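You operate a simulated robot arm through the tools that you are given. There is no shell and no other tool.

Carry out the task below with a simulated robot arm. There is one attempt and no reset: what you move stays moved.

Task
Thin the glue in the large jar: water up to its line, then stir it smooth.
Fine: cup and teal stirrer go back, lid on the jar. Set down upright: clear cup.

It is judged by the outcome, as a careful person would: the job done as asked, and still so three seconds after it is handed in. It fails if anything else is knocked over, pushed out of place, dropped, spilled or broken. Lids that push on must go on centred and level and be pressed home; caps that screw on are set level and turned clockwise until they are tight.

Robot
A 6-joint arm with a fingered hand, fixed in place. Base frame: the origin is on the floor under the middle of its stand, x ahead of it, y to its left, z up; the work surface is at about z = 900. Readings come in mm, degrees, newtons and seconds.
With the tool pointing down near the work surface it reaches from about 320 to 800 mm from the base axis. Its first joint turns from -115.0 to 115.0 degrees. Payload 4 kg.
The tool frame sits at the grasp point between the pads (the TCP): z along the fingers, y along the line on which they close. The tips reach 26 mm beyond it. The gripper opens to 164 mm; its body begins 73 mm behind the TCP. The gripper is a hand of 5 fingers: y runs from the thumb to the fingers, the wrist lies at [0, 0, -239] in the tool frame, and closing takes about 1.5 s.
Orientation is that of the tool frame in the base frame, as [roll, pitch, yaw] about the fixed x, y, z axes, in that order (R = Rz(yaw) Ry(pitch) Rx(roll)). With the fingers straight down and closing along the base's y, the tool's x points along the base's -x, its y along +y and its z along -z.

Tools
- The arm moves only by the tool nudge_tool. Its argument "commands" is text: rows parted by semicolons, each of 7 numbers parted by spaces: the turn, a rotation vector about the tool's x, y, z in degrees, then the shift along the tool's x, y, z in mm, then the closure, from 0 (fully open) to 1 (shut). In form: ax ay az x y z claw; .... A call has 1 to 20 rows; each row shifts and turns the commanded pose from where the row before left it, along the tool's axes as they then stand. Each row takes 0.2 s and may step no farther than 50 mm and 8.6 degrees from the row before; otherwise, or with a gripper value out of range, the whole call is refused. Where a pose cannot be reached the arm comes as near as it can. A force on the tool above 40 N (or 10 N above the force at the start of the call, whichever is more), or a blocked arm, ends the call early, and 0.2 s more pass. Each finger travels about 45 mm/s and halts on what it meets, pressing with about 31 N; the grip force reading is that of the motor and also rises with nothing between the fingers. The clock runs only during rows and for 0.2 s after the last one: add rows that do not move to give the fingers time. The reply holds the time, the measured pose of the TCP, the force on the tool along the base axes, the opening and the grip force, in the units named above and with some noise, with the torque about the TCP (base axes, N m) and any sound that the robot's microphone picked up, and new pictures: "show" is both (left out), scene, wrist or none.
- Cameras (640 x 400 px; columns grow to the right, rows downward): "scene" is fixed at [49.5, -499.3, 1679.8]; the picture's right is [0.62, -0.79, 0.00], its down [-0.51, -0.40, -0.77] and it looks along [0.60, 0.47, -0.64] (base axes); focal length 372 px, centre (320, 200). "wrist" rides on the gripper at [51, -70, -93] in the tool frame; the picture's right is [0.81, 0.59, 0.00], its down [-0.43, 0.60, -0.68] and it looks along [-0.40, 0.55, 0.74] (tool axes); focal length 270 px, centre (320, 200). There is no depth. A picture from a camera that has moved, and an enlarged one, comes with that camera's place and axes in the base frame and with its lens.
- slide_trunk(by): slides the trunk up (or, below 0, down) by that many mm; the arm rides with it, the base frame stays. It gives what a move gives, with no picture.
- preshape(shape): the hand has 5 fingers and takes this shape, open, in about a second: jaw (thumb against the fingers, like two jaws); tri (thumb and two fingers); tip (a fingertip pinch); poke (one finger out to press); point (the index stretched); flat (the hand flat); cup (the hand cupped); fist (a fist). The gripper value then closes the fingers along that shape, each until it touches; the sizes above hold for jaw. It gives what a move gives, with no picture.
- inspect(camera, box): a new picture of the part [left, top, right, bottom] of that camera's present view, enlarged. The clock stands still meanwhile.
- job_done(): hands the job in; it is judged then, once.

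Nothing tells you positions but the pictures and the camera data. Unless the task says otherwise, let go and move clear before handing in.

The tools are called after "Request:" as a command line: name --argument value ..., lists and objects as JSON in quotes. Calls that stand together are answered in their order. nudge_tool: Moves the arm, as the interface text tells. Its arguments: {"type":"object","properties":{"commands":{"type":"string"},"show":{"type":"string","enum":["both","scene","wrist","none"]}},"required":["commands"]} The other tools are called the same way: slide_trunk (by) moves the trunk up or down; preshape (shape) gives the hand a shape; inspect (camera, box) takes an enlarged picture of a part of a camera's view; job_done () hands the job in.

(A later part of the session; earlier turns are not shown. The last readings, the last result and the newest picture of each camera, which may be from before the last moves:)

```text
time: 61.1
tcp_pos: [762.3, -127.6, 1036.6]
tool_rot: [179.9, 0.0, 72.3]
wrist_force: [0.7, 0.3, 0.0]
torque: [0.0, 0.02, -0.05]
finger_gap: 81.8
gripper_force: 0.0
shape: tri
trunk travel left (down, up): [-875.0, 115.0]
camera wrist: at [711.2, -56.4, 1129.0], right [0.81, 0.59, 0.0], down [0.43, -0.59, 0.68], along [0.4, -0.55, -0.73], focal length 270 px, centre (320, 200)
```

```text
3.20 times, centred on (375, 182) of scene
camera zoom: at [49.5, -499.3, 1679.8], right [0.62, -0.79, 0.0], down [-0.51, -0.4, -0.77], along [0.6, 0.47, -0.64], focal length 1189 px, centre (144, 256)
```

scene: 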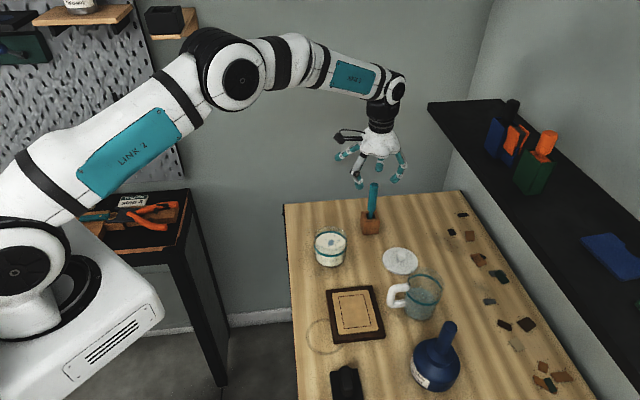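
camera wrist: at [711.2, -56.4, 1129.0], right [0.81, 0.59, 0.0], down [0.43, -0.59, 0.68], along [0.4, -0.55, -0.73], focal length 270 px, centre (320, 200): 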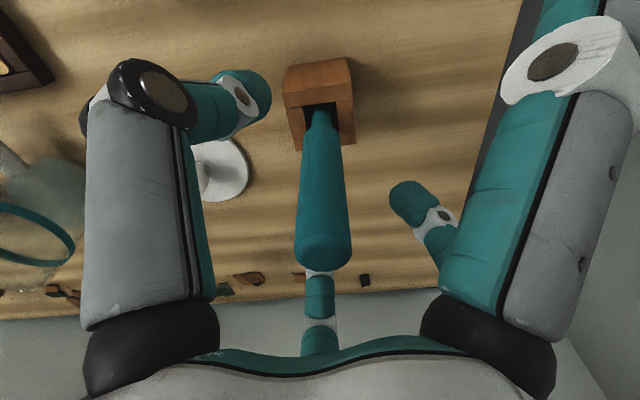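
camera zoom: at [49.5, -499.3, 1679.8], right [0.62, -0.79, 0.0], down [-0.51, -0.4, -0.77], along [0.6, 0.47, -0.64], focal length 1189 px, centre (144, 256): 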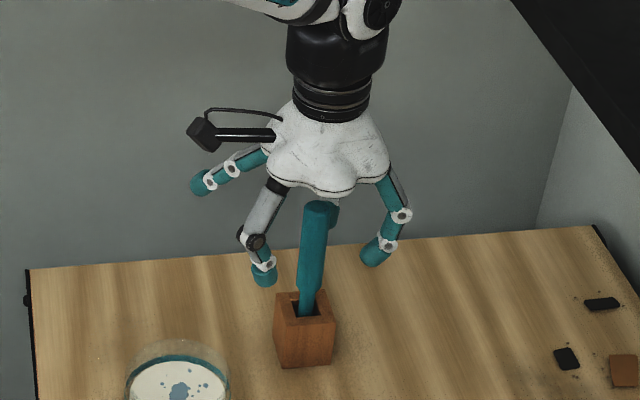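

The handle is centred among the fingers, so I'll close on it.

Request:
nudge_tool --commands "0 0 0 0 0 0 0.62;0 0 0 0 0 0 0.72;0 0 0 0 0 0 0.8;0 0 0 0 0 0 0.86;0 0 0 0 0 0 0.92;0 0 0 0 0 0 0.95;0 0 0 0 0 0 0.95;0 0 0 0 0 0 0.95" --show "wrist"

Request:
inspect --camera "scene" --box '[320, 120, 430, 245]'

```text
time: 62.9
tcp_pos: [762.2, -128.2, 1036.2]
tool_rot: [179.8, -0.1, 72.3]
wrist_force: [0.5, -0.7, -0.1]
torque: [0.0, -0.03, -0.02]
finger_gap: 18.8
gripper_force: 31.2
shape: tri
trunk travel left (down, up): [-875.0, 115.0]
camera wrist: at [711.1, -56.4, 1129.1], right [0.81, 0.59, 0.0], down [0.43, -0.59, 0.68], along [0.4, -0.55, -0.73], focal length 270 px, centre (320, 200)
```

wrist: 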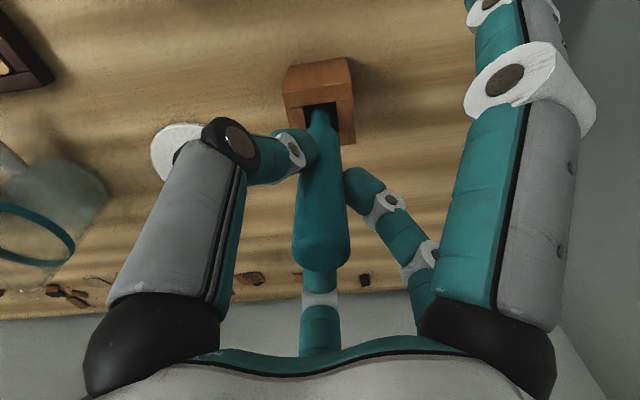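

```text
3.20 times, centred on (375, 182) of scene
camera zoom: at [49.5, -499.3, 1679.8], right [0.62, -0.79, 0.0], down [-0.51, -0.4, -0.77], along [0.6, 0.47, -0.64], focal length 1189 px, centre (144, 256)
```

zoom: 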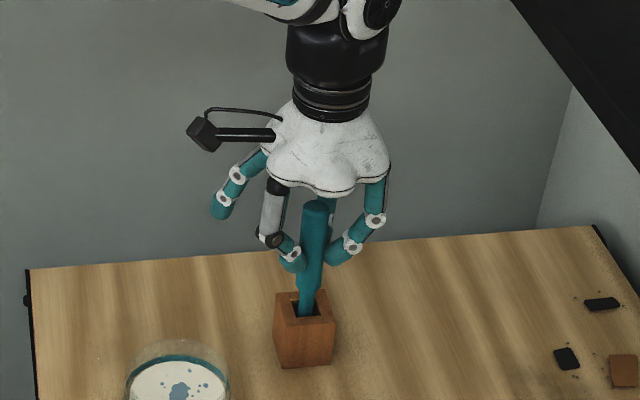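

I have a firm grip. I'll lift the stirrer straight out of its block.

Request:
nudge_tool --commands "0 0 0 0 0 -8 0.95;0 0 0 0 0 -15 0.95;0 0 0 0 0 -20 0.95;0 0 0 0 0 -20 0.95;0 0 0 0 0 -20 0.95;0 0 0 0 0 0 0.95" --show "wrist"

Request:
inspect --camera "scene" --box '[310, 90, 430, 245]'

```text
time: 64.3
tcp_pos: [763.6, -127.5, 1118.3]
tool_rot: [179.9, 0.0, 72.3]
wrist_force: [-0.3, 0.1, -0.4]
torque: [0.02, -0.01, 0.0]
finger_gap: 19.2
gripper_force: 30.5
shape: tri
trunk travel left (down, up): [-875.0, 115.0]
camera wrist: at [711.6, -56.4, 1212.1], right [0.81, 0.59, 0.0], down [0.43, -0.59, 0.68], along [0.4, -0.55, -0.73], focal length 270 px, centre (320, 200)
```

wrist: 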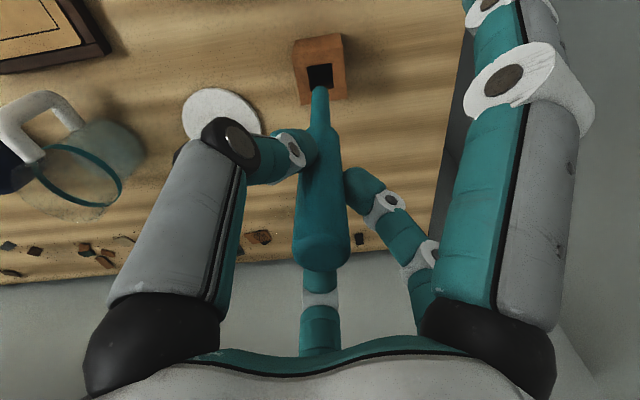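

```text
2.58 times, centred on (370, 168) of scene
camera zoom: at [49.5, -499.3, 1679.8], right [0.62, -0.79, 0.0], down [-0.51, -0.4, -0.77], along [0.6, 0.47, -0.64], focal length 959 px, centre (191, 284)
```

zoom: 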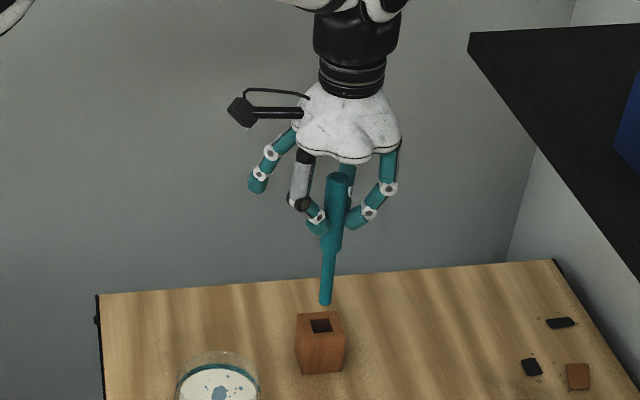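

The stirrer is free of the block, with its lower end about 130 mm below the TCP. I'll raise it a bit more, carry it over the jar and check alignment before lowering.

Request:
nudge_tool --commands "0 0 0 0 0 -20 0.95;0 0 0 -1.9 -15.1 0 0.95;0 0 0 -3.8 -30.2 0 0.95;0 0 0 -3.8 -30.2 0 0.95;0 0 0 -3.8 -30.2 0 0.95;0 0 0 -3.8 -30.2 0 0.95;0 0 0 -1.7 -15.2 0 0.95;0 0 0 0 0 0 0.95" --show "wrist"

Request:
inspect --camera "scene" --box '[270, 120, 400, 280]'

Request:
inspect --camera "wrist" --box '[230, 20, 430, 200]'

```text
time: 66.1
tcp_pos: [613.5, -99.7, 1138.5]
tool_rot: [179.8, 0.0, 72.2]
wrist_force: [0.7, 0.1, 0.4]
torque: [-0.02, 0.01, -0.01]
finger_gap: 18.9
gripper_force: 30.8
shape: tri
trunk travel left (down, up): [-875.0, 115.0]
camera wrist: at [560.6, -28.4, 1232.2], right [0.81, 0.59, 0.0], down [0.43, -0.59, 0.68], along [0.4, -0.55, -0.73], focal length 270 px, centre (320, 200)
```

wrist: 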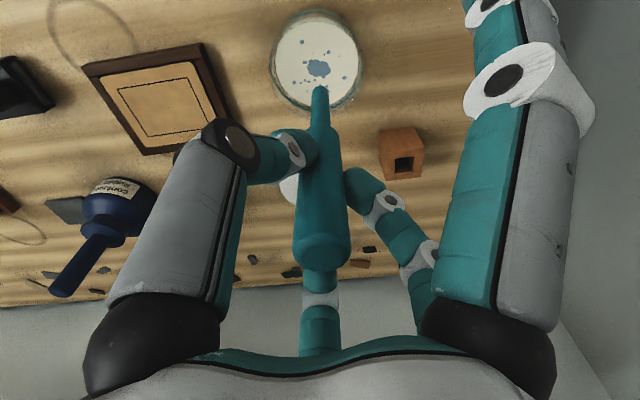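

```text
2.50 times, centred on (335, 200) of scene
camera zoom: at [49.5, -499.3, 1679.8], right [0.62, -0.79, 0.0], down [-0.51, -0.4, -0.77], along [0.6, 0.47, -0.64], focal length 929 px, centre (282, 200)
```

zoom: 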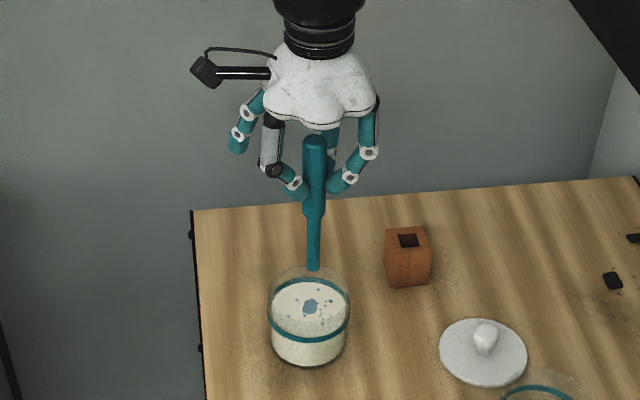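

```text
2.22 times, centred on (330, 110) of wrist
camera zoom: at [560.6, -28.4, 1232.2], right [0.81, 0.59, 0.0], down [0.43, -0.59, 0.68], along [0.4, -0.55, -0.73], focal length 601 px, centre (298, 400)
```

zoom: 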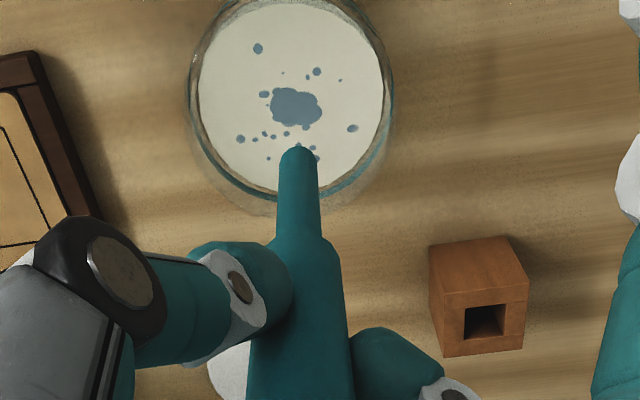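

The tip is nearly centred over the jar, off by about 3 mm. I'll lower the stirrer slowly into the jar.

Request:
nudge_tool --commands "0 0 0 -2 0 15 0.95;0 0 0 0 0 17 0.95;0 0 0 0 0 17 0.95;0 0 0 0 0 17 0.95;0 0 0 0 0 15 0.95;0 0 0 0 0 10 0.95;0 0 0 0 0 0 0.95" --show "none"

Request:
inspect --camera "scene" --box '[280, 150, 390, 280]'

Request:
inspect --camera "wrist" --box '[200, 0, 440, 200]'

```text
time: 67.7
tcp_pos: [613.2, -102.7, 1047.7]
tool_rot: [179.8, 0.0, 72.3]
wrist_force: [-0.2, 0.4, -0.5]
torque: [0.02, -0.01, -0.04]
finger_gap: 19.0
gripper_force: 30.8
shape: tri
trunk travel left (down, up): [-875.0, 115.0]
```

```text
3.08 times, centred on (335, 215) of scene
camera zoom: at [49.5, -499.3, 1679.8], right [0.62, -0.79, 0.0], down [-0.51, -0.4, -0.77], along [0.6, 0.47, -0.64], focal length 1144 px, centre (274, 154)
```

zoom: 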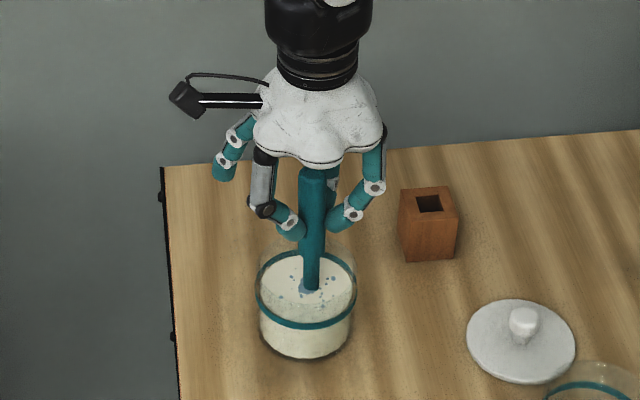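

```text
2.00 times, centred on (320, 100) of wrist
camera zoom: at [560.5, -30.0, 1141.1], right [0.81, 0.59, 0.0], down [0.43, -0.59, 0.68], along [0.4, -0.55, -0.73], focal length 541 px, centre (320, 400)
```

zoom: 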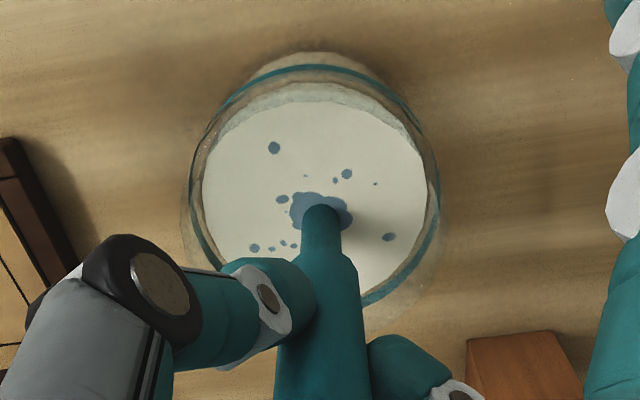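

The stirrer is in the glue near the centre with no contact. I'll lower it slightly and make a first gentle circle of 18 mm radius, watching forces.

Request:
nudge_tool --commands "0 0 0 0 0 4 0.95;0 0 0 9 0 0 0.95;0 0 0 9 0 0 0.95;0 0 0 -2.4 9 0 0.95;0 0 0 -6.6 6.6 0 0.95;0 0 0 -9 2.4 0 0.95;0 0 0 -9 -2.4 0 0.95;0 0 0 -6.6 -6.6 0 0.95;0 0 0 -2.4 -9 0 0.95;0 0 0 2.4 -9 0 0.95;0 0 0 6.6 -6.6 0 0.95;0 0 0 9 -2.4 0 0.95;0 0 0 9 2.4 0 0.95;0 0 0 6.6 6.6 0 0.95;0 0 0 2.4 9 0 0.95" --show "none"

Request:
inspect --camera "scene" --box '[295, 200, 375, 280]'

Request:
inspect --camera "wrist" --box '[200, 0, 440, 200]'

```text
time: 70.9
tcp_pos: [619.0, -84.4, 1043.8]
tool_rot: [179.8, 0.0, 72.2]
wrist_force: [0.2, -0.6, -1.1]
torque: [-0.01, -0.01, -0.01]
finger_gap: 18.8
gripper_force: 31.1
shape: tri
trunk travel left (down, up): [-875.0, 115.0]
```

```text
5.00 times, centred on (335, 240) of scene
camera zoom: at [49.5, -499.3, 1679.8], right [0.62, -0.79, 0.0], down [-0.51, -0.4, -0.77], along [0.6, 0.47, -0.64], focal length 1858 px, centre (245, 0)
```

zoom: 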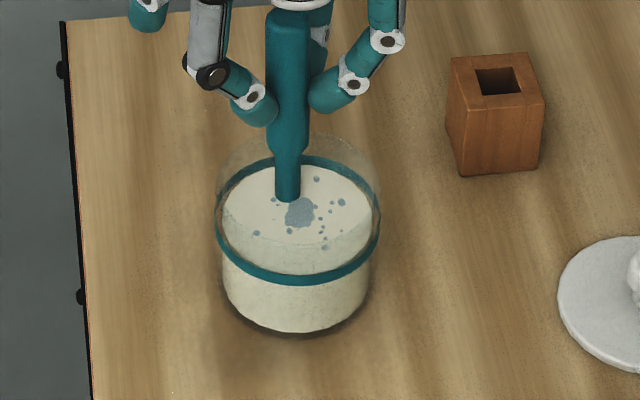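

```text
2.00 times, centred on (320, 100) of wrist
camera zoom: at [567.2, -12.9, 1136.4], right [0.81, 0.59, 0.0], down [0.43, -0.59, 0.68], along [0.4, -0.55, -0.73], focal length 541 px, centre (320, 400)
```

zoom: 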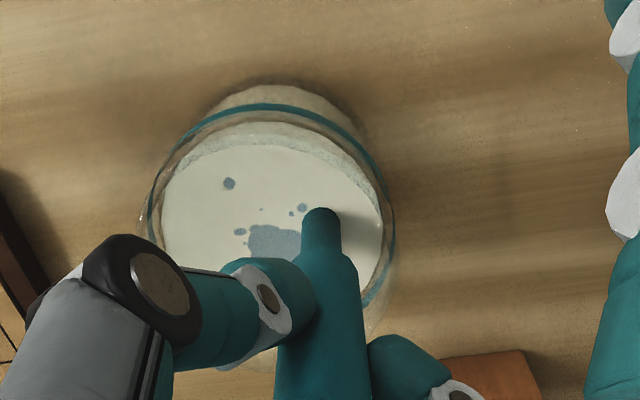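

The water patches are fading as I stir. I'll continue with two more circles per call.

Request:
nudge_tool --commands "0 0 0 -3.44 10.58 0 0.95;0 0 0 -9 6.54 0 0.95;0 0 0 -11.12 0 0 0.95;0 0 0 -9 -6.54 0 0.95;0 0 0 -3.44 -10.58 0 0.95;0 0 0 3.44 -10.58 0 0.95;0 0 0 9 -6.54 0 0.95;0 0 0 11.12 0 0 0.95;0 0 0 9 6.54 0 0.95;0 0 0 3.44 10.58 0 0.95;0 0 0 -3.44 10.58 0 0.95;0 0 0 -9 6.54 0 0.95;0 0 0 -11.12 0 0 0.95;0 0 0 -9 -6.54 0 0.95;0 0 0 -3.44 -10.58 0 0.95;0 0 0 3.44 -10.58 0 0.95;0 0 0 9 -6.54 0 0.95;0 0 0 11.12 0 0 0.95;0 0 0 9 6.54 0 0.95;0 0 0 3.44 10.58 0 0.95" --show "none"

Request:
inspect --camera "scene" --box '[295, 200, 375, 280]'

```text
time: 75.1
tcp_pos: [618.7, -84.2, 1043.0]
tool_rot: [179.9, 0.0, 72.4]
wrist_force: [-0.2, -0.2, -0.4]
torque: [-0.01, 0.01, -0.02]
finger_gap: 18.8
gripper_force: 30.8
shape: tri
trunk travel left (down, up): [-875.0, 115.0]
```

```text
5.00 times, centred on (335, 240) of scene
camera zoom: at [49.5, -499.3, 1679.8], right [0.62, -0.79, 0.0], down [-0.51, -0.4, -0.77], along [0.6, 0.47, -0.64], focal length 1858 px, centre (245, 0)
```

zoom: 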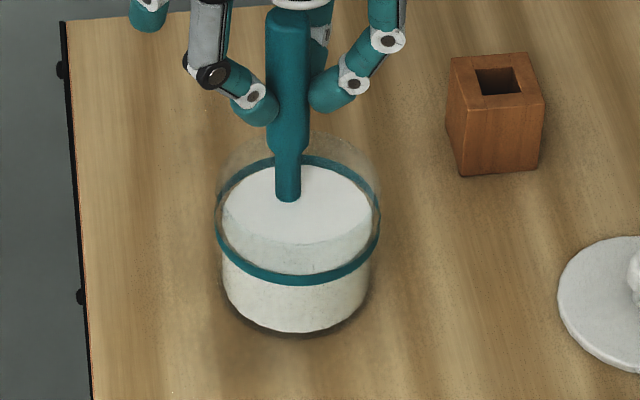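

The glue now looks uniform. I'll do one more circle to be thorough, finish at the centre, and look closely.

Request:
nudge_tool --commands "0 0 0 -3.44 10.58 0 0.95;0 0 0 -9 6.54 0 0.95;0 0 0 -11.12 0 0 0.95;0 0 0 -9 -6.54 0 0.95;0 0 0 -3.44 -10.58 0 0.95;0 0 0 3.44 -10.58 0 0.95;0 0 0 9 -6.54 0 0.95;0 0 0 11.12 0 0 0.95;0 0 0 9 6.54 0 0.95;0 0 0 3.44 10.58 0 0.95;0 0 0 -3.44 10.58 0 0.95;0 0 0 -9 6.54 0 0.95;0 0 0 -11.12 0 0 0.95;0 0 0 -9 -6.54 0 0.95;0 0 0 -3.44 -10.58 0 0.95;0 0 0 9 0 0 0.95;0 0 0 9 0 0 0.95;0 0 0 0 0 0 0.95" --show "none"

Request:
inspect --camera "scene" --box '[300, 205, 365, 275]'

Request:
inspect --camera "wrist" --box '[200, 0, 440, 200]'

```text
time: 78.9
tcp_pos: [612.7, -100.0, 1044.8]
tool_rot: [179.9, 0.0, 72.3]
wrist_force: [0.2, 0.2, -0.4]
torque: [0.0, 0.05, 0.01]
finger_gap: 18.9
gripper_force: 30.9
shape: tri
trunk travel left (down, up): [-875.0, 115.0]
```

```text
5.71 times, centred on (332, 240) of scene
camera zoom: at [49.5, -499.3, 1679.8], right [0.62, -0.79, 0.0], down [-0.51, -0.4, -0.77], along [0.6, 0.47, -0.64], focal length 2124 px, centre (249, -29)
```

zoom: 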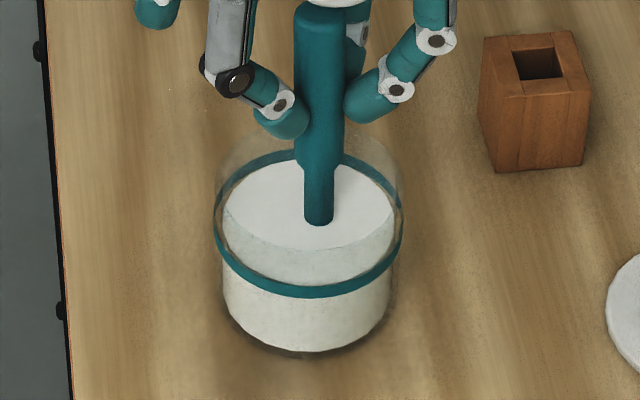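

```text
2.00 times, centred on (320, 100) of wrist
camera zoom: at [561.4, -29.8, 1136.9], right [0.81, 0.59, 0.0], down [0.43, -0.59, 0.68], along [0.4, -0.55, -0.73], focal length 541 px, centre (320, 400)
```

zoom: 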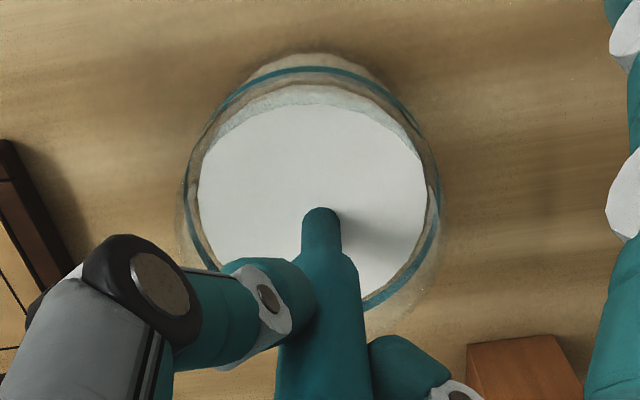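

The mixture is smooth and even. I'll lift the stirrer until its tip is just above the glue inside the jar, and let it drip for a couple of seconds.

Request:
nudge_tool --commands "0 0 0 0 0 -10 0.95;0 0 0 0 0 -15 0.95;0 0 0 0 0 -15 0.95;0 0 0 0 0 0 0.95;0 0 0 0 0 0 0.95;0 0 0 0 0 0 0.95;0 0 0 0 0 0 0.95;0 0 0 0 0 0 0.95;0 0 0 0 0 0 0.95;0 0 0 0 0 0 0.95;0 0 0 0 0 0 0.95;0 0 0 0 0 0 0.95;0 0 0 0 0 0 0.95;0 0 0 0 0 0 0.95;0 0 0 0 0 0 0.95" --show "none"

Request:
inspect --camera "scene" --box '[300, 190, 365, 275]'

```text
time: 82.1
tcp_pos: [613.3, -100.4, 1083.7]
tool_rot: [179.8, 0.0, 72.3]
wrist_force: [0.6, -0.1, 0.5]
torque: [0.02, 0.03, -0.01]
finger_gap: 18.7
gripper_force: 30.8
shape: tri
trunk travel left (down, up): [-875.0, 115.0]
```

```text
4.71 times, centred on (332, 232) of scene
camera zoom: at [49.5, -499.3, 1679.8], right [0.62, -0.79, 0.0], down [-0.51, -0.4, -0.77], along [0.6, 0.47, -0.64], focal length 1749 px, centre (261, 47)
```

zoom: 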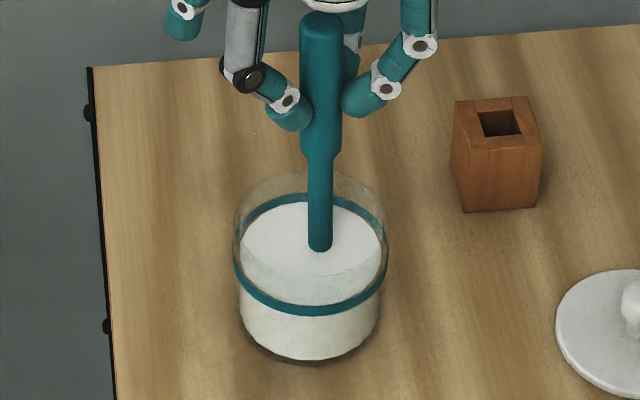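

Request:
nudge_tool --commands "0 0 0 0 0 -15 0.95;0 0 0 0 0 -20 0.95;0 0 0 0 0 -20 0.95;0 0 0 0 0 0 0.95;0 0 0 2 15 0 0.95;0 0 0 3.8 30.2 0 0.95;0 0 0 3.8 30.2 0 0.95;0 0 0 3.8 30.2 0 0.95;0 0 0 3.8 30.2 0 0.95;0 0 0 2.1 15.1 0 0.95;0 0 0 0 0 0 0.95" --show "none"

Request:
inspect --camera "scene" --box '[310, 100, 430, 245]'

Request:
inspect --camera "wrist" --box '[240, 0, 420, 150]'

```text
time: 84.5
tcp_pos: [762.2, -129.8, 1138.4]
tool_rot: [179.9, 0.1, 72.2]
wrist_force: [0.5, -1.0, 0.0]
torque: [0.0, 0.0, -0.01]
finger_gap: 18.9
gripper_force: 31.6
shape: tri
trunk travel left (down, up): [-875.0, 115.0]
```

```text
2.76 times, centred on (370, 172) of scene
camera zoom: at [49.5, -499.3, 1679.8], right [0.62, -0.79, 0.0], down [-0.51, -0.4, -0.77], along [0.6, 0.47, -0.64], focal length 1025 px, centre (182, 276)
```

zoom: 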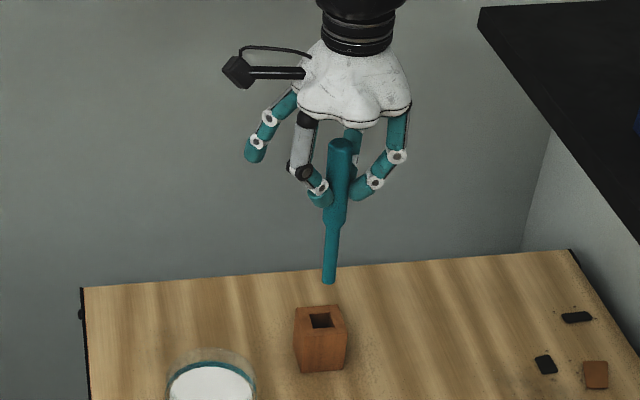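

```text
2.67 times, centred on (330, 75) of wrist
camera zoom: at [710.8, -57.8, 1232.6], right [0.81, 0.59, 0.0], down [0.43, -0.59, 0.68], along [0.4, -0.55, -0.73], focal length 721 px, centre (293, 533)
```

zoom: 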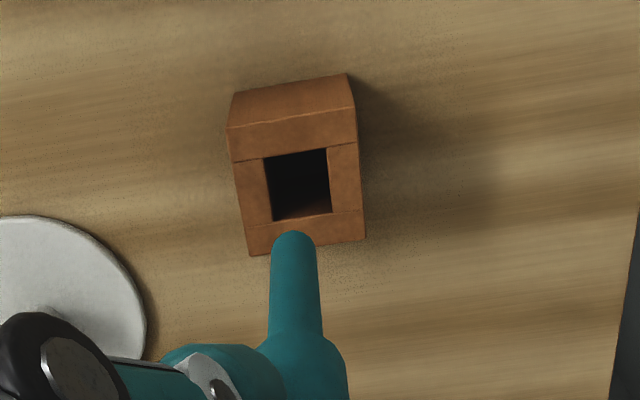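

The stirrer's tip is within about 2 mm of the hole's axis. I'll nudge it and lower to just above the block, then check again.

Request:
nudge_tool --commands "0 0 0 1.3 0 15 0.95;0 0 0 0 0 15 0.95;0 0 0 0 0 13 0.95;0 0 0 0 0 0 0.95" --show "none"

Request:
inspect --camera "scene" --box '[340, 170, 400, 245]'

Request:
inspect --camera "wrist" --box '[250, 10, 400, 150]'

```text
time: 85.5
tcp_pos: [762.1, -128.2, 1097.1]
tool_rot: [179.9, -0.1, 72.3]
wrist_force: [-0.5, 0.0, -0.4]
torque: [0.0, 0.02, -0.02]
finger_gap: 18.9
gripper_force: 31.7
shape: tri
trunk travel left (down, up): [-875.0, 115.0]
```

```text
5.33 times, centred on (370, 208) of scene
camera zoom: at [49.5, -499.3, 1679.8], right [0.62, -0.79, 0.0], down [-0.51, -0.4, -0.77], along [0.6, 0.47, -0.64], focal length 1982 px, centre (53, 160)
```

zoom: 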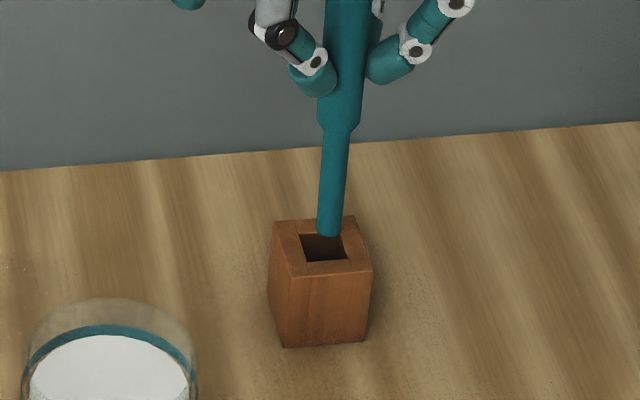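

```text
2.86 times, centred on (325, 80) of wrist
camera zoom: at [711.4, -57.1, 1189.4], right [0.81, 0.59, 0.0], down [0.43, -0.59, 0.68], along [0.4, -0.55, -0.73], focal length 772 px, centre (306, 543)
```

zoom: 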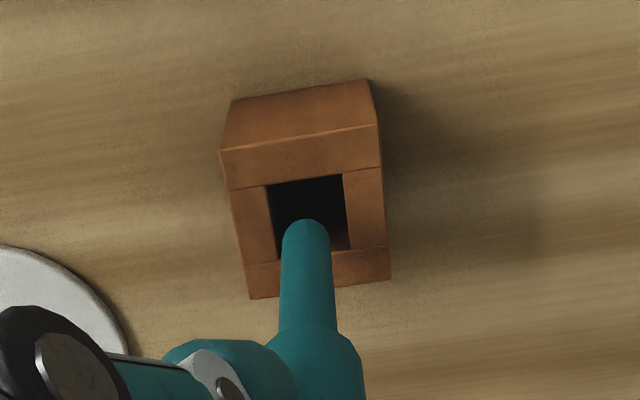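

Aligned. I'll lower it into the block slowly.

Request:
nudge_tool --commands "0 0 0 0.5 0.5 10 0.95;0 0 0 0 0 12 0.95;0 0 0 0 0 12 0.95;0 0 0 0 0 12 0.95;0 0 0 0 0 8 0.95;0 0 0 0 0 3 0.95;0 0 0 0 0 0 0.95" --show "none"

Request:
inspect --camera "scene" --box '[330, 150, 410, 245]'

```text
time: 87.1
tcp_pos: [763.1, -128.0, 1039.2]
tool_rot: [179.9, -0.1, 72.4]
wrist_force: [-0.3, 0.2, -0.7]
torque: [0.01, 0.01, -0.03]
finger_gap: 18.6
gripper_force: 30.9
shape: tri
trunk travel left (down, up): [-875.0, 115.0]
```

```text
4.21 times, centred on (370, 198) of scene
camera zoom: at [49.5, -499.3, 1679.8], right [0.62, -0.79, 0.0], down [-0.51, -0.4, -0.77], along [0.6, 0.47, -0.64], focal length 1565 px, centre (110, 210)
```

zoom: 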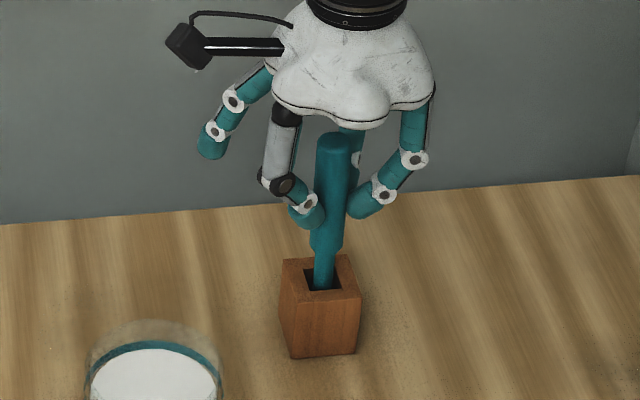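

Request:
nudge_tool --commands "0 0 0 0 0 1.5 0.95;0 0 0 0 0 1 0.95;0 0 0 0 0 0 0.95" --show "none"

```text
time: 87.9
tcp_pos: [763.0, -128.0, 1035.2]
tool_rot: [179.9, 0.0, 72.3]
wrist_force: [0.1, -0.8, 0.1]
torque: [0.01, 0.0, -0.01]
finger_gap: 18.7
gripper_force: 31.4
shape: tri
trunk travel left (down, up): [-875.0, 115.0]
```

Request:
nudge_tool --commands "0 0 0 0 0 1 0.95;0 0 0 0 0 0 0.95" --show "none"

```text
time: 88.5
tcp_pos: [762.9, -127.2, 1036.3]
tool_rot: [179.8, 0.1, 72.3]
wrist_force: [0.1, 0.1, -0.4]
torque: [-0.01, -0.01, 0.01]
finger_gap: 18.7
gripper_force: 31.1
shape: tri
trunk travel left (down, up): [-875.0, 115.0]
```

Request:
nudge_tool --commands "0 0 0 0 0 1 0.95;0 0 0 0 0 1 0.95;0 0 0 0 0 0 0.95" --show "none"

```text
time: 89.3
tcp_pos: [763.4, -127.2, 1034.6]
tool_rot: [179.8, -0.1, 72.3]
wrist_force: [-0.4, -0.3, 4.0]
torque: [0.01, 0.02, 0.01]
finger_gap: 18.7
gripper_force: 31.2
shape: tri
trunk travel left (down, up): [-875.0, 115.0]
```

The stirrer now rests on the bottom of its block (4 N). I'll release it gently and rise clear.

Request:
nudge_tool --commands "0 0 0 0 0 0 0.85;0 0 0 0 0 0 0.75;0 0 0 0 0 0 0.65;0 0 0 0 0 0 0.55;0 0 0 0 0 0 0.5;0 0 0 0 0 0 0.5" --show "wrist"

Request:
inspect --camera "scene" --box '[330, 150, 410, 245]'

```text
time: 90.7
tcp_pos: [763.0, -126.6, 1031.8]
tool_rot: [180.0, 0.1, 72.4]
wrist_force: [0.3, -0.1, 0.0]
torque: [0.02, -0.04, 0.0]
finger_gap: 81.6
gripper_force: 0.1
shape: tri
trunk travel left (down, up): [-875.0, 115.0]
camera wrist: at [711.8, -55.9, 1126.9], right [0.81, 0.59, 0.0], down [0.43, -0.59, 0.68], along [0.4, -0.55, -0.73], focal length 270 px, centre (320, 200)
```

wrist: 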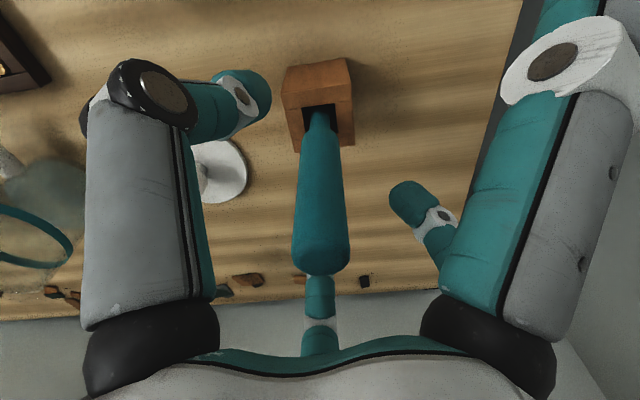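

```text
4.21 times, centred on (370, 198) of scene
camera zoom: at [49.5, -499.3, 1679.8], right [0.62, -0.79, 0.0], down [-0.51, -0.4, -0.77], along [0.6, 0.47, -0.64], focal length 1565 px, centre (110, 210)
```

zoom: 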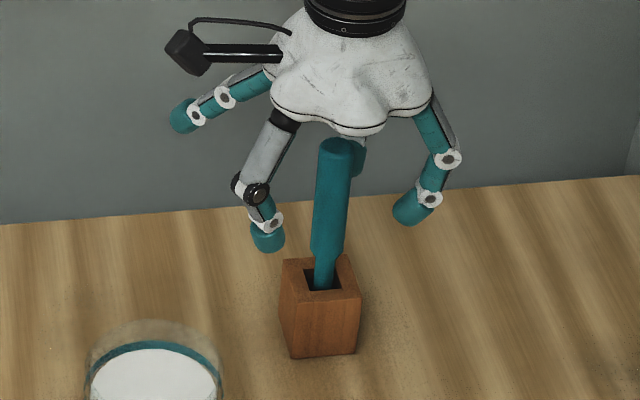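

The stirrer is standing back in its block. Next I'll rise and move above the lid to measure it.

Request:
nudge_tool --commands "0 0 0 0 0 -20 0.5;0 0 0 0 0 -35 0.5;0 0 0 0 0 -40 0.5;0 0 0 0 0 -40 0.5;0 0 0 -15 0 0 0.5;0 0 0 -40 -4 0 0.5;0 0 0 -40 -4 0 0.5;0 0 0 -30 -3 0 0.5;0 0 0 -16 -2.6 0 0.5;0 0 0 0 0 0 0.5" --show "both"

Request:
inspect --camera "scene" --box '[340, 160, 460, 290]'

```text
time: 92.9
tcp_pos: [707.7, -257.4, 1168.6]
tool_rot: [179.9, 0.1, 72.3]
wrist_force: [0.3, 1.0, 0.7]
torque: [-0.01, -0.04, -0.03]
finger_gap: 81.8
gripper_force: 0.0
shape: tri
trunk travel left (down, up): [-875.0, 115.0]
camera wrist: at [656.0, -186.7, 1261.2], right [0.81, 0.59, 0.0], down [0.43, -0.59, 0.68], along [0.4, -0.55, -0.73], focal length 270 px, centre (320, 200)
```

scene: 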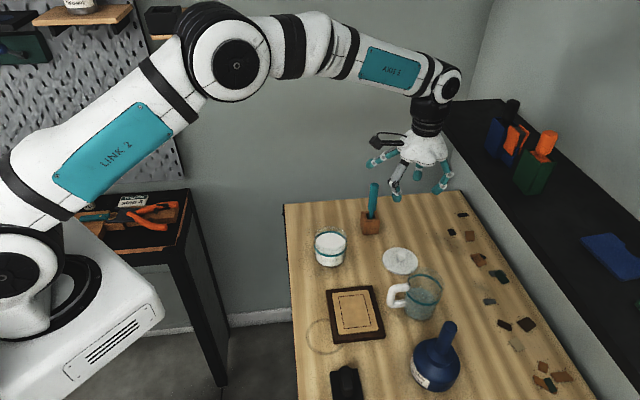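
wrist: 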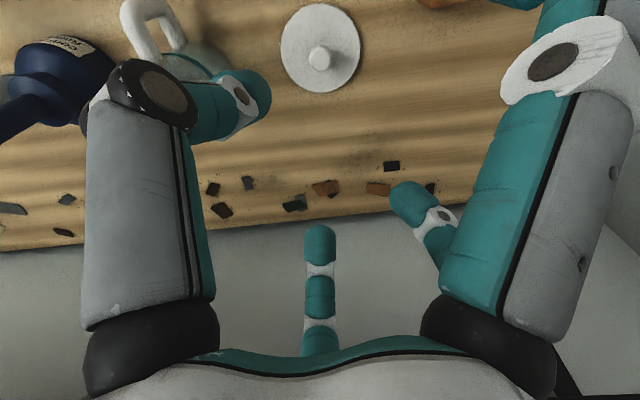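

```text
3.08 times, centred on (400, 225) of scene
camera zoom: at [49.5, -499.3, 1679.8], right [0.62, -0.79, 0.0], down [-0.51, -0.4, -0.77], along [0.6, 0.47, -0.64], focal length 1144 px, centre (74, 123)
```

zoom: 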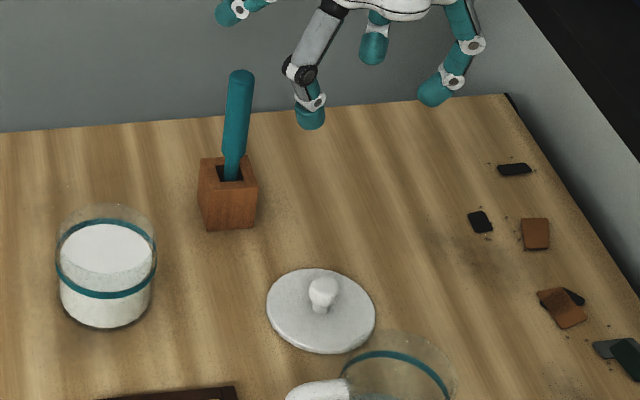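

Request:
inspect --camera "wrist" --box '[270, 0, 370, 100]'

Request:
inspect --camera "scene" --box '[375, 235, 425, 285]'

```text
4.00 times, centred on (320, 50) of wrist
camera zoom: at [656.0, -186.7, 1261.2], right [0.81, 0.59, 0.0], down [0.43, -0.59, 0.68], along [0.4, -0.55, -0.73], focal length 1081 px, centre (320, 800)
```

zoom: 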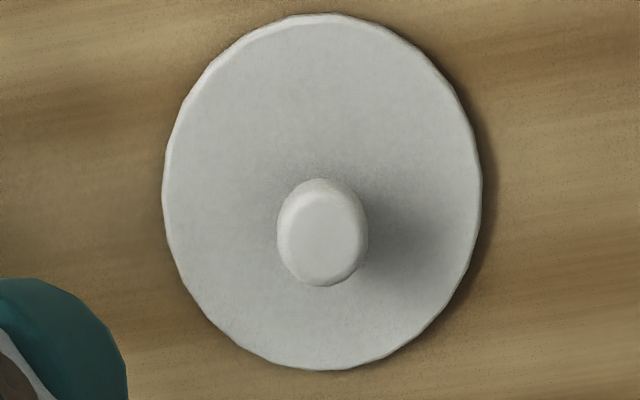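

```text
8.00 times, centred on (400, 260) of scene
camera zoom: at [49.5, -499.3, 1679.8], right [0.62, -0.79, 0.0], down [-0.51, -0.4, -0.77], along [0.6, 0.47, -0.64], focal length 2973 px, centre (-320, -280)
```

zoom: 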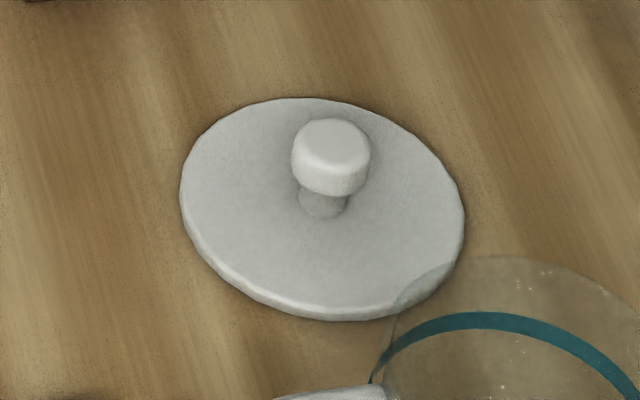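

I've measured the lid: centre (708.4,-257.5), r≈47, top at z≈908, and a mushroom knob with its cap at z≈921–934. I'll narrow the tri grip and come down over the knob.

Request:
nudge_tool --commands "0 0 0 -3.6 3.9 0 0.7;0 0 0 0 0 40 0.72;0 0 0 0 0 40 0.72;0 0 0 0 0 40 0.72;0 0 0 0 0 30 0.72;0 0 0 0 0 20 0.72;0 0 0 0 0 0 0.72" --show "wrist"

Request:
inspect --camera "scene" --box '[340, 190, 460, 300]'

Request:
inspect --camera "wrist" --box '[220, 60, 420, 260]'

```text
time: 94.5
tcp_pos: [710.7, -262.0, 998.9]
tool_rot: [179.8, 0.0, 72.3]
wrist_force: [-0.7, -1.1, 2.2]
torque: [-0.25, 0.11, -0.1]
finger_gap: 46.4
gripper_force: 0.0
shape: tri
trunk travel left (down, up): [-875.0, 115.0]
camera wrist: at [658.4, -190.9, 1091.8], right [0.81, 0.59, 0.0], down [0.43, -0.59, 0.68], along [0.4, -0.55, -0.73], focal length 270 px, centre (320, 200)
```

wrist: 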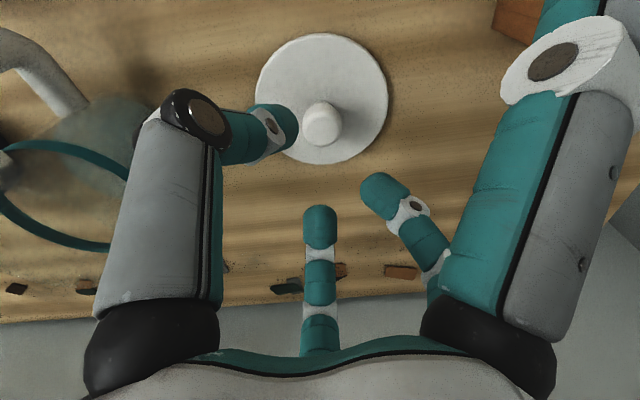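

```text
3.64 times, centred on (400, 245) of scene
camera zoom: at [49.5, -499.3, 1679.8], right [0.62, -0.79, 0.0], down [-0.51, -0.4, -0.77], along [0.6, 0.47, -0.64], focal length 1352 px, centre (29, 36)
```

zoom: 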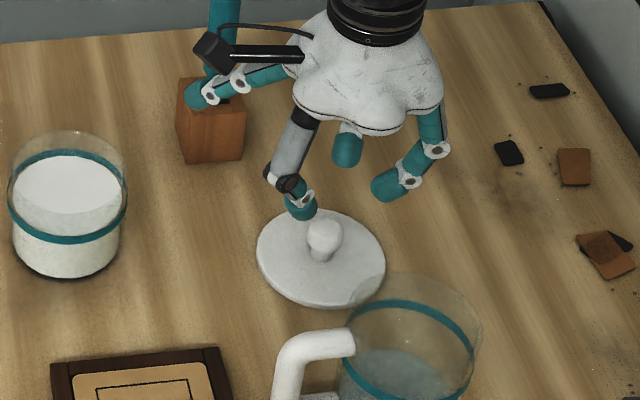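

```text
2.00 times, centred on (320, 160) of wrist
camera zoom: at [658.4, -190.9, 1091.8], right [0.81, 0.59, 0.0], down [0.43, -0.59, 0.68], along [0.4, -0.55, -0.73], focal length 541 px, centre (320, 280)
```

zoom: 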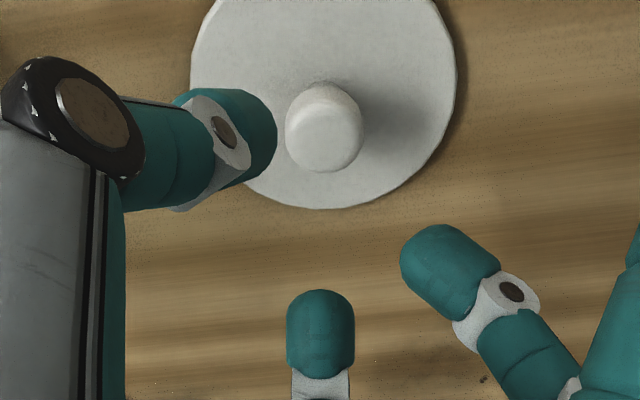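

There's a small but real contact (2 N, torque −0.25) coming from the cup's side. I'll rise right away, then check the cup.

Request:
nudge_tool --commands "0 0 0 0 0 -10 0.72;0 0 0 0 0 -20 0.72;0 0 0 0 0 -20 0.72;0 0 0 0 0 0 0.72" --show "both"

Request:
inspect --camera "scene" --box '[370, 230, 480, 340]'

Request:
inspect --camera "scene" --box '[330, 140, 440, 250]'

```text
time: 95.5
tcp_pos: [709.9, -261.5, 1047.6]
tool_rot: [179.8, -0.1, 72.3]
wrist_force: [0.2, 0.4, -0.1]
torque: [0.0, -0.02, -0.02]
finger_gap: 46.2
gripper_force: 0.0
shape: tri
trunk travel left (down, up): [-875.0, 115.0]
camera wrist: at [658.7, -190.3, 1141.5], right [0.81, 0.59, 0.0], down [0.43, -0.59, 0.68], along [0.4, -0.55, -0.73], focal length 270 px, centre (320, 200)
```

scene: 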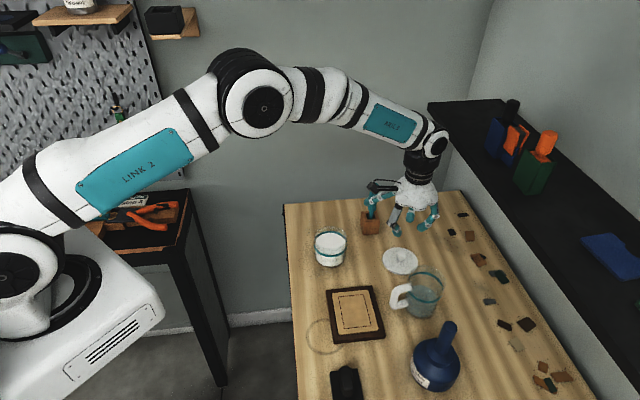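
wrist: 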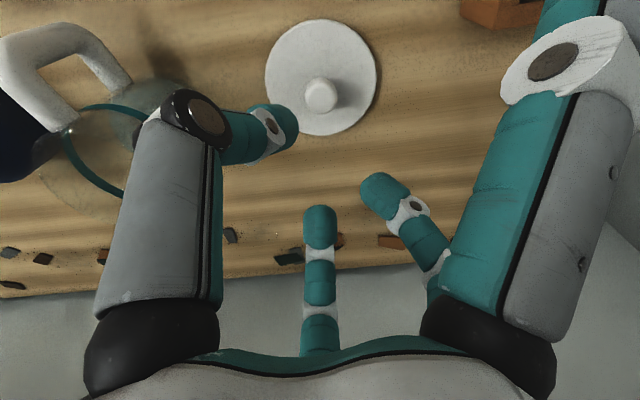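

```text
3.64 times, centred on (425, 285) of scene
camera zoom: at [49.5, -499.3, 1679.8], right [0.62, -0.79, 0.0], down [-0.51, -0.4, -0.77], along [0.6, 0.47, -0.64], focal length 1352 px, centre (-62, -109)
```

zoom: 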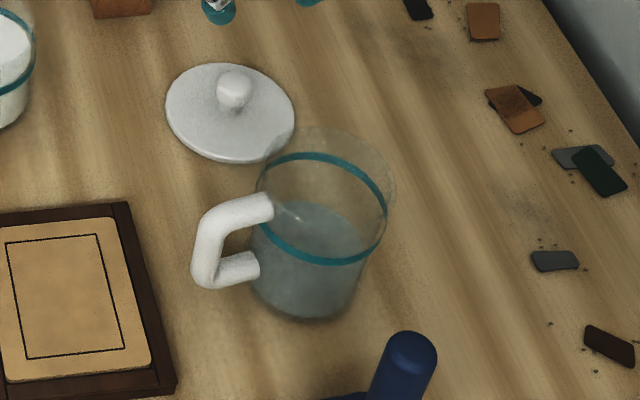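

```text
3.64 times, centred on (385, 195) of scene
camera zoom: at [49.5, -499.3, 1679.8], right [0.62, -0.79, 0.0], down [-0.51, -0.4, -0.77], along [0.6, 0.47, -0.64], focal length 1352 px, centre (84, 218)
```

zoom: 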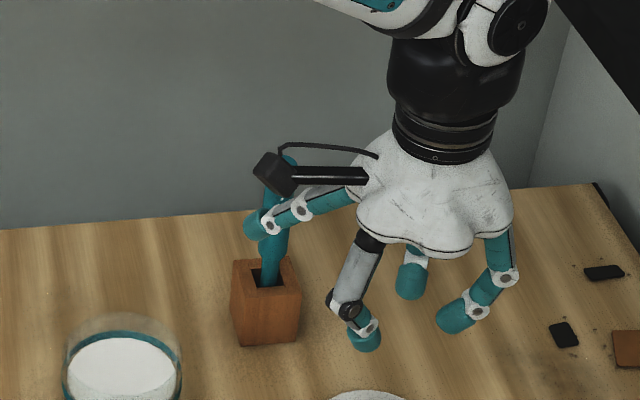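

I see the cup is upright but was nudged by about 10 mm. The hand seems to have a fifth finger the cameras don't show, splayed toward the cup in this shape. I'll turn the hand to yaw 105° so no splayed finger points at the cup, stirrer or jar, then re-centre over the knob.

Request:
nudge_tool --commands "0 0 0 0 0 -30 0.72;0 0 -8.2 0 0 0 0.72;0 0 -8.2 0 0 0 0.72;0 0 -8.2 0 0 0 0.72;0 0 -8.1 0 0 0 0.72;0 0 0 1.2 3.1 0 0.72;0 0 0 0 0 0 0.72" --show "both"

Request:
inspect --camera "wrist" --box '[250, 20, 400, 170]'

```text
time: 97.1
tcp_pos: [712.1, -259.6, 1079.6]
tool_rot: [179.9, 0.2, 105.0]
wrist_force: [0.5, 0.1, -0.3]
torque: [0.01, 0.01, -0.01]
finger_gap: 46.2
gripper_force: 0.1
shape: tri
trunk travel left (down, up): [-875.0, 115.0]
camera wrist: at [631.5, -227.5, 1172.3], right [0.36, 0.93, 0.0], down [0.69, -0.26, 0.68], along [0.63, -0.24, -0.73], focal length 270 px, centre (320, 200)
```

scene: 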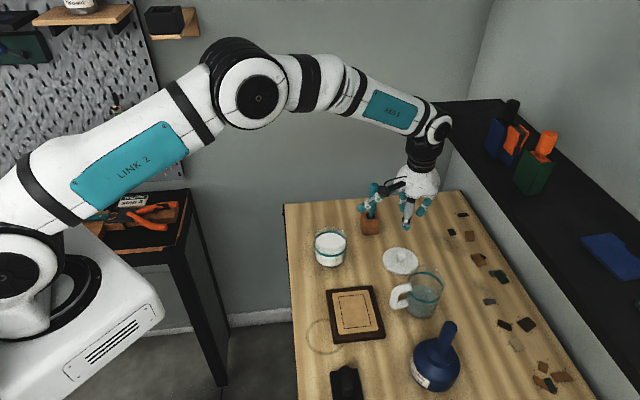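
wrist: 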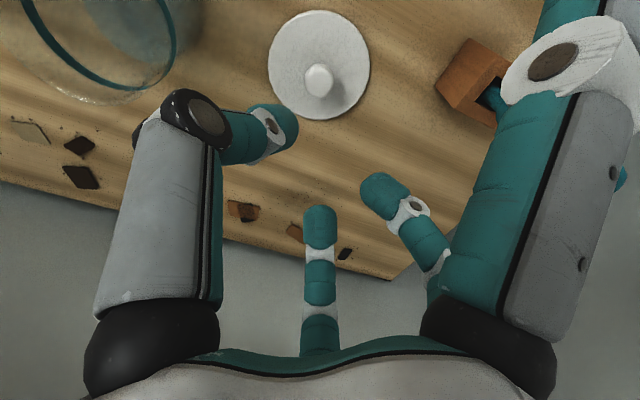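

```text
2.67 times, centred on (325, 95) of wrist
camera zoom: at [631.5, -227.5, 1172.3], right [0.36, 0.93, 0.0], down [0.69, -0.26, 0.68], along [0.63, -0.24, -0.73], focal length 721 px, centre (307, 480)
```

zoom: 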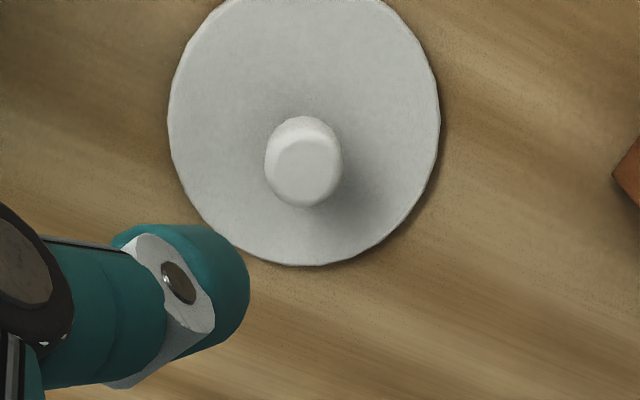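

The knob is well centred under the grip. I'll descend in steps with force checks.

Request:
nudge_tool --commands "0 0 0 0 0 25 0.72;0 0 0 0 0 25 0.72;0 0 0 0 0 25 0.72;0 0 0 0 0 15 0.72;0 0 0 0 0 0 0.72" --show "none"

```text
time: 98.3
tcp_pos: [713.3, -259.6, 989.3]
tool_rot: [179.9, 0.1, 105.0]
wrist_force: [0.3, 1.1, -0.2]
torque: [0.0, 0.03, 0.02]
finger_gap: 46.0
gripper_force: 0.0
shape: tri
trunk travel left (down, up): [-875.0, 115.0]
```

Request:
nudge_tool --commands "0 0 0 0 0 15 0.74;0 0 0 0 0 15 0.76;0 0 0 0 0 8 0.76;0 0 0 0 0 0 0.76" --show "both"

Request:
inspect --camera "scene" --box '[350, 200, 460, 300]'

Request:
inspect --camera "wrist" --box '[220, 60, 420, 260]'

```text
time: 99.3
tcp_pos: [711.6, -259.7, 948.9]
tool_rot: [179.9, 0.1, 105.0]
wrist_force: [0.7, 0.2, -0.1]
torque: [-0.01, 0.0, -0.01]
finger_gap: 39.8
gripper_force: 0.1
shape: tri
trunk travel left (down, up): [-875.0, 115.0]
camera wrist: at [631.4, -227.2, 1043.5], right [0.36, 0.93, 0.0], down [0.69, -0.26, 0.68], along [0.63, -0.24, -0.73], focal length 270 px, centre (320, 200)
```

scene: 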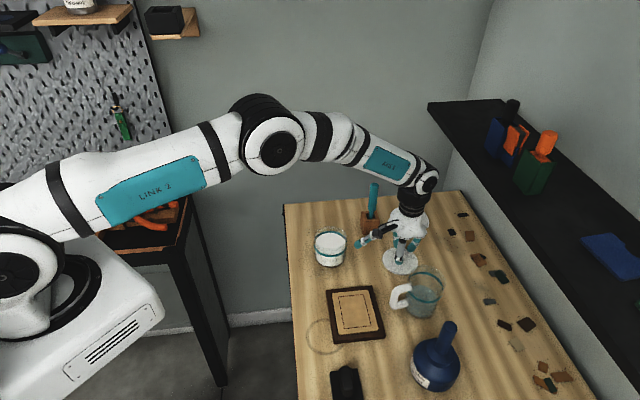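
wrist: 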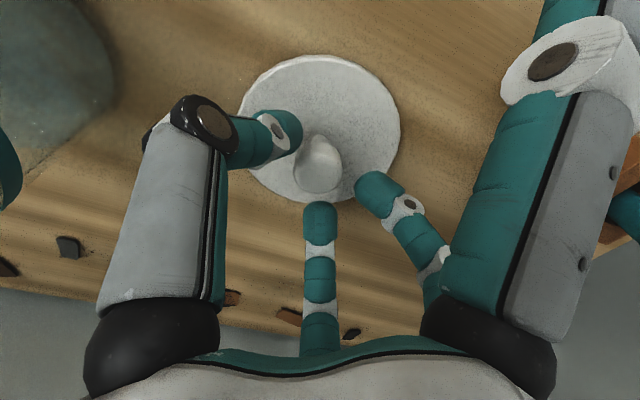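

```text
4.00 times, centred on (405, 250) of scene
camera zoom: at [49.5, -499.3, 1679.8], right [0.62, -0.79, 0.0], down [-0.51, -0.4, -0.77], along [0.6, 0.47, -0.64], focal length 1487 px, centre (-20, 0)
```

zoom: 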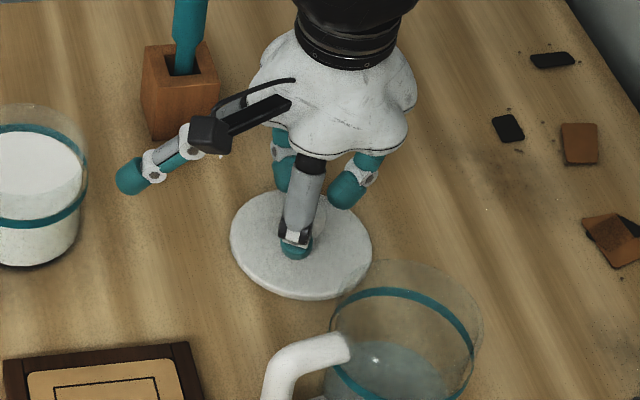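

```text
2.00 times, centred on (320, 160) of wrist
camera zoom: at [631.4, -227.2, 1043.5], right [0.36, 0.93, 0.0], down [0.69, -0.26, 0.68], along [0.63, -0.24, -0.73], focal length 541 px, centre (320, 280)
```

zoom: 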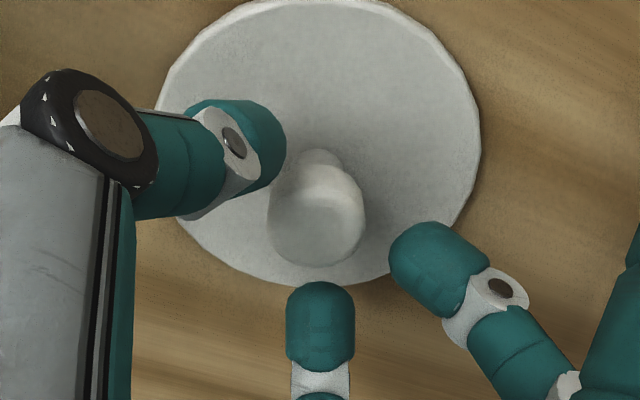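

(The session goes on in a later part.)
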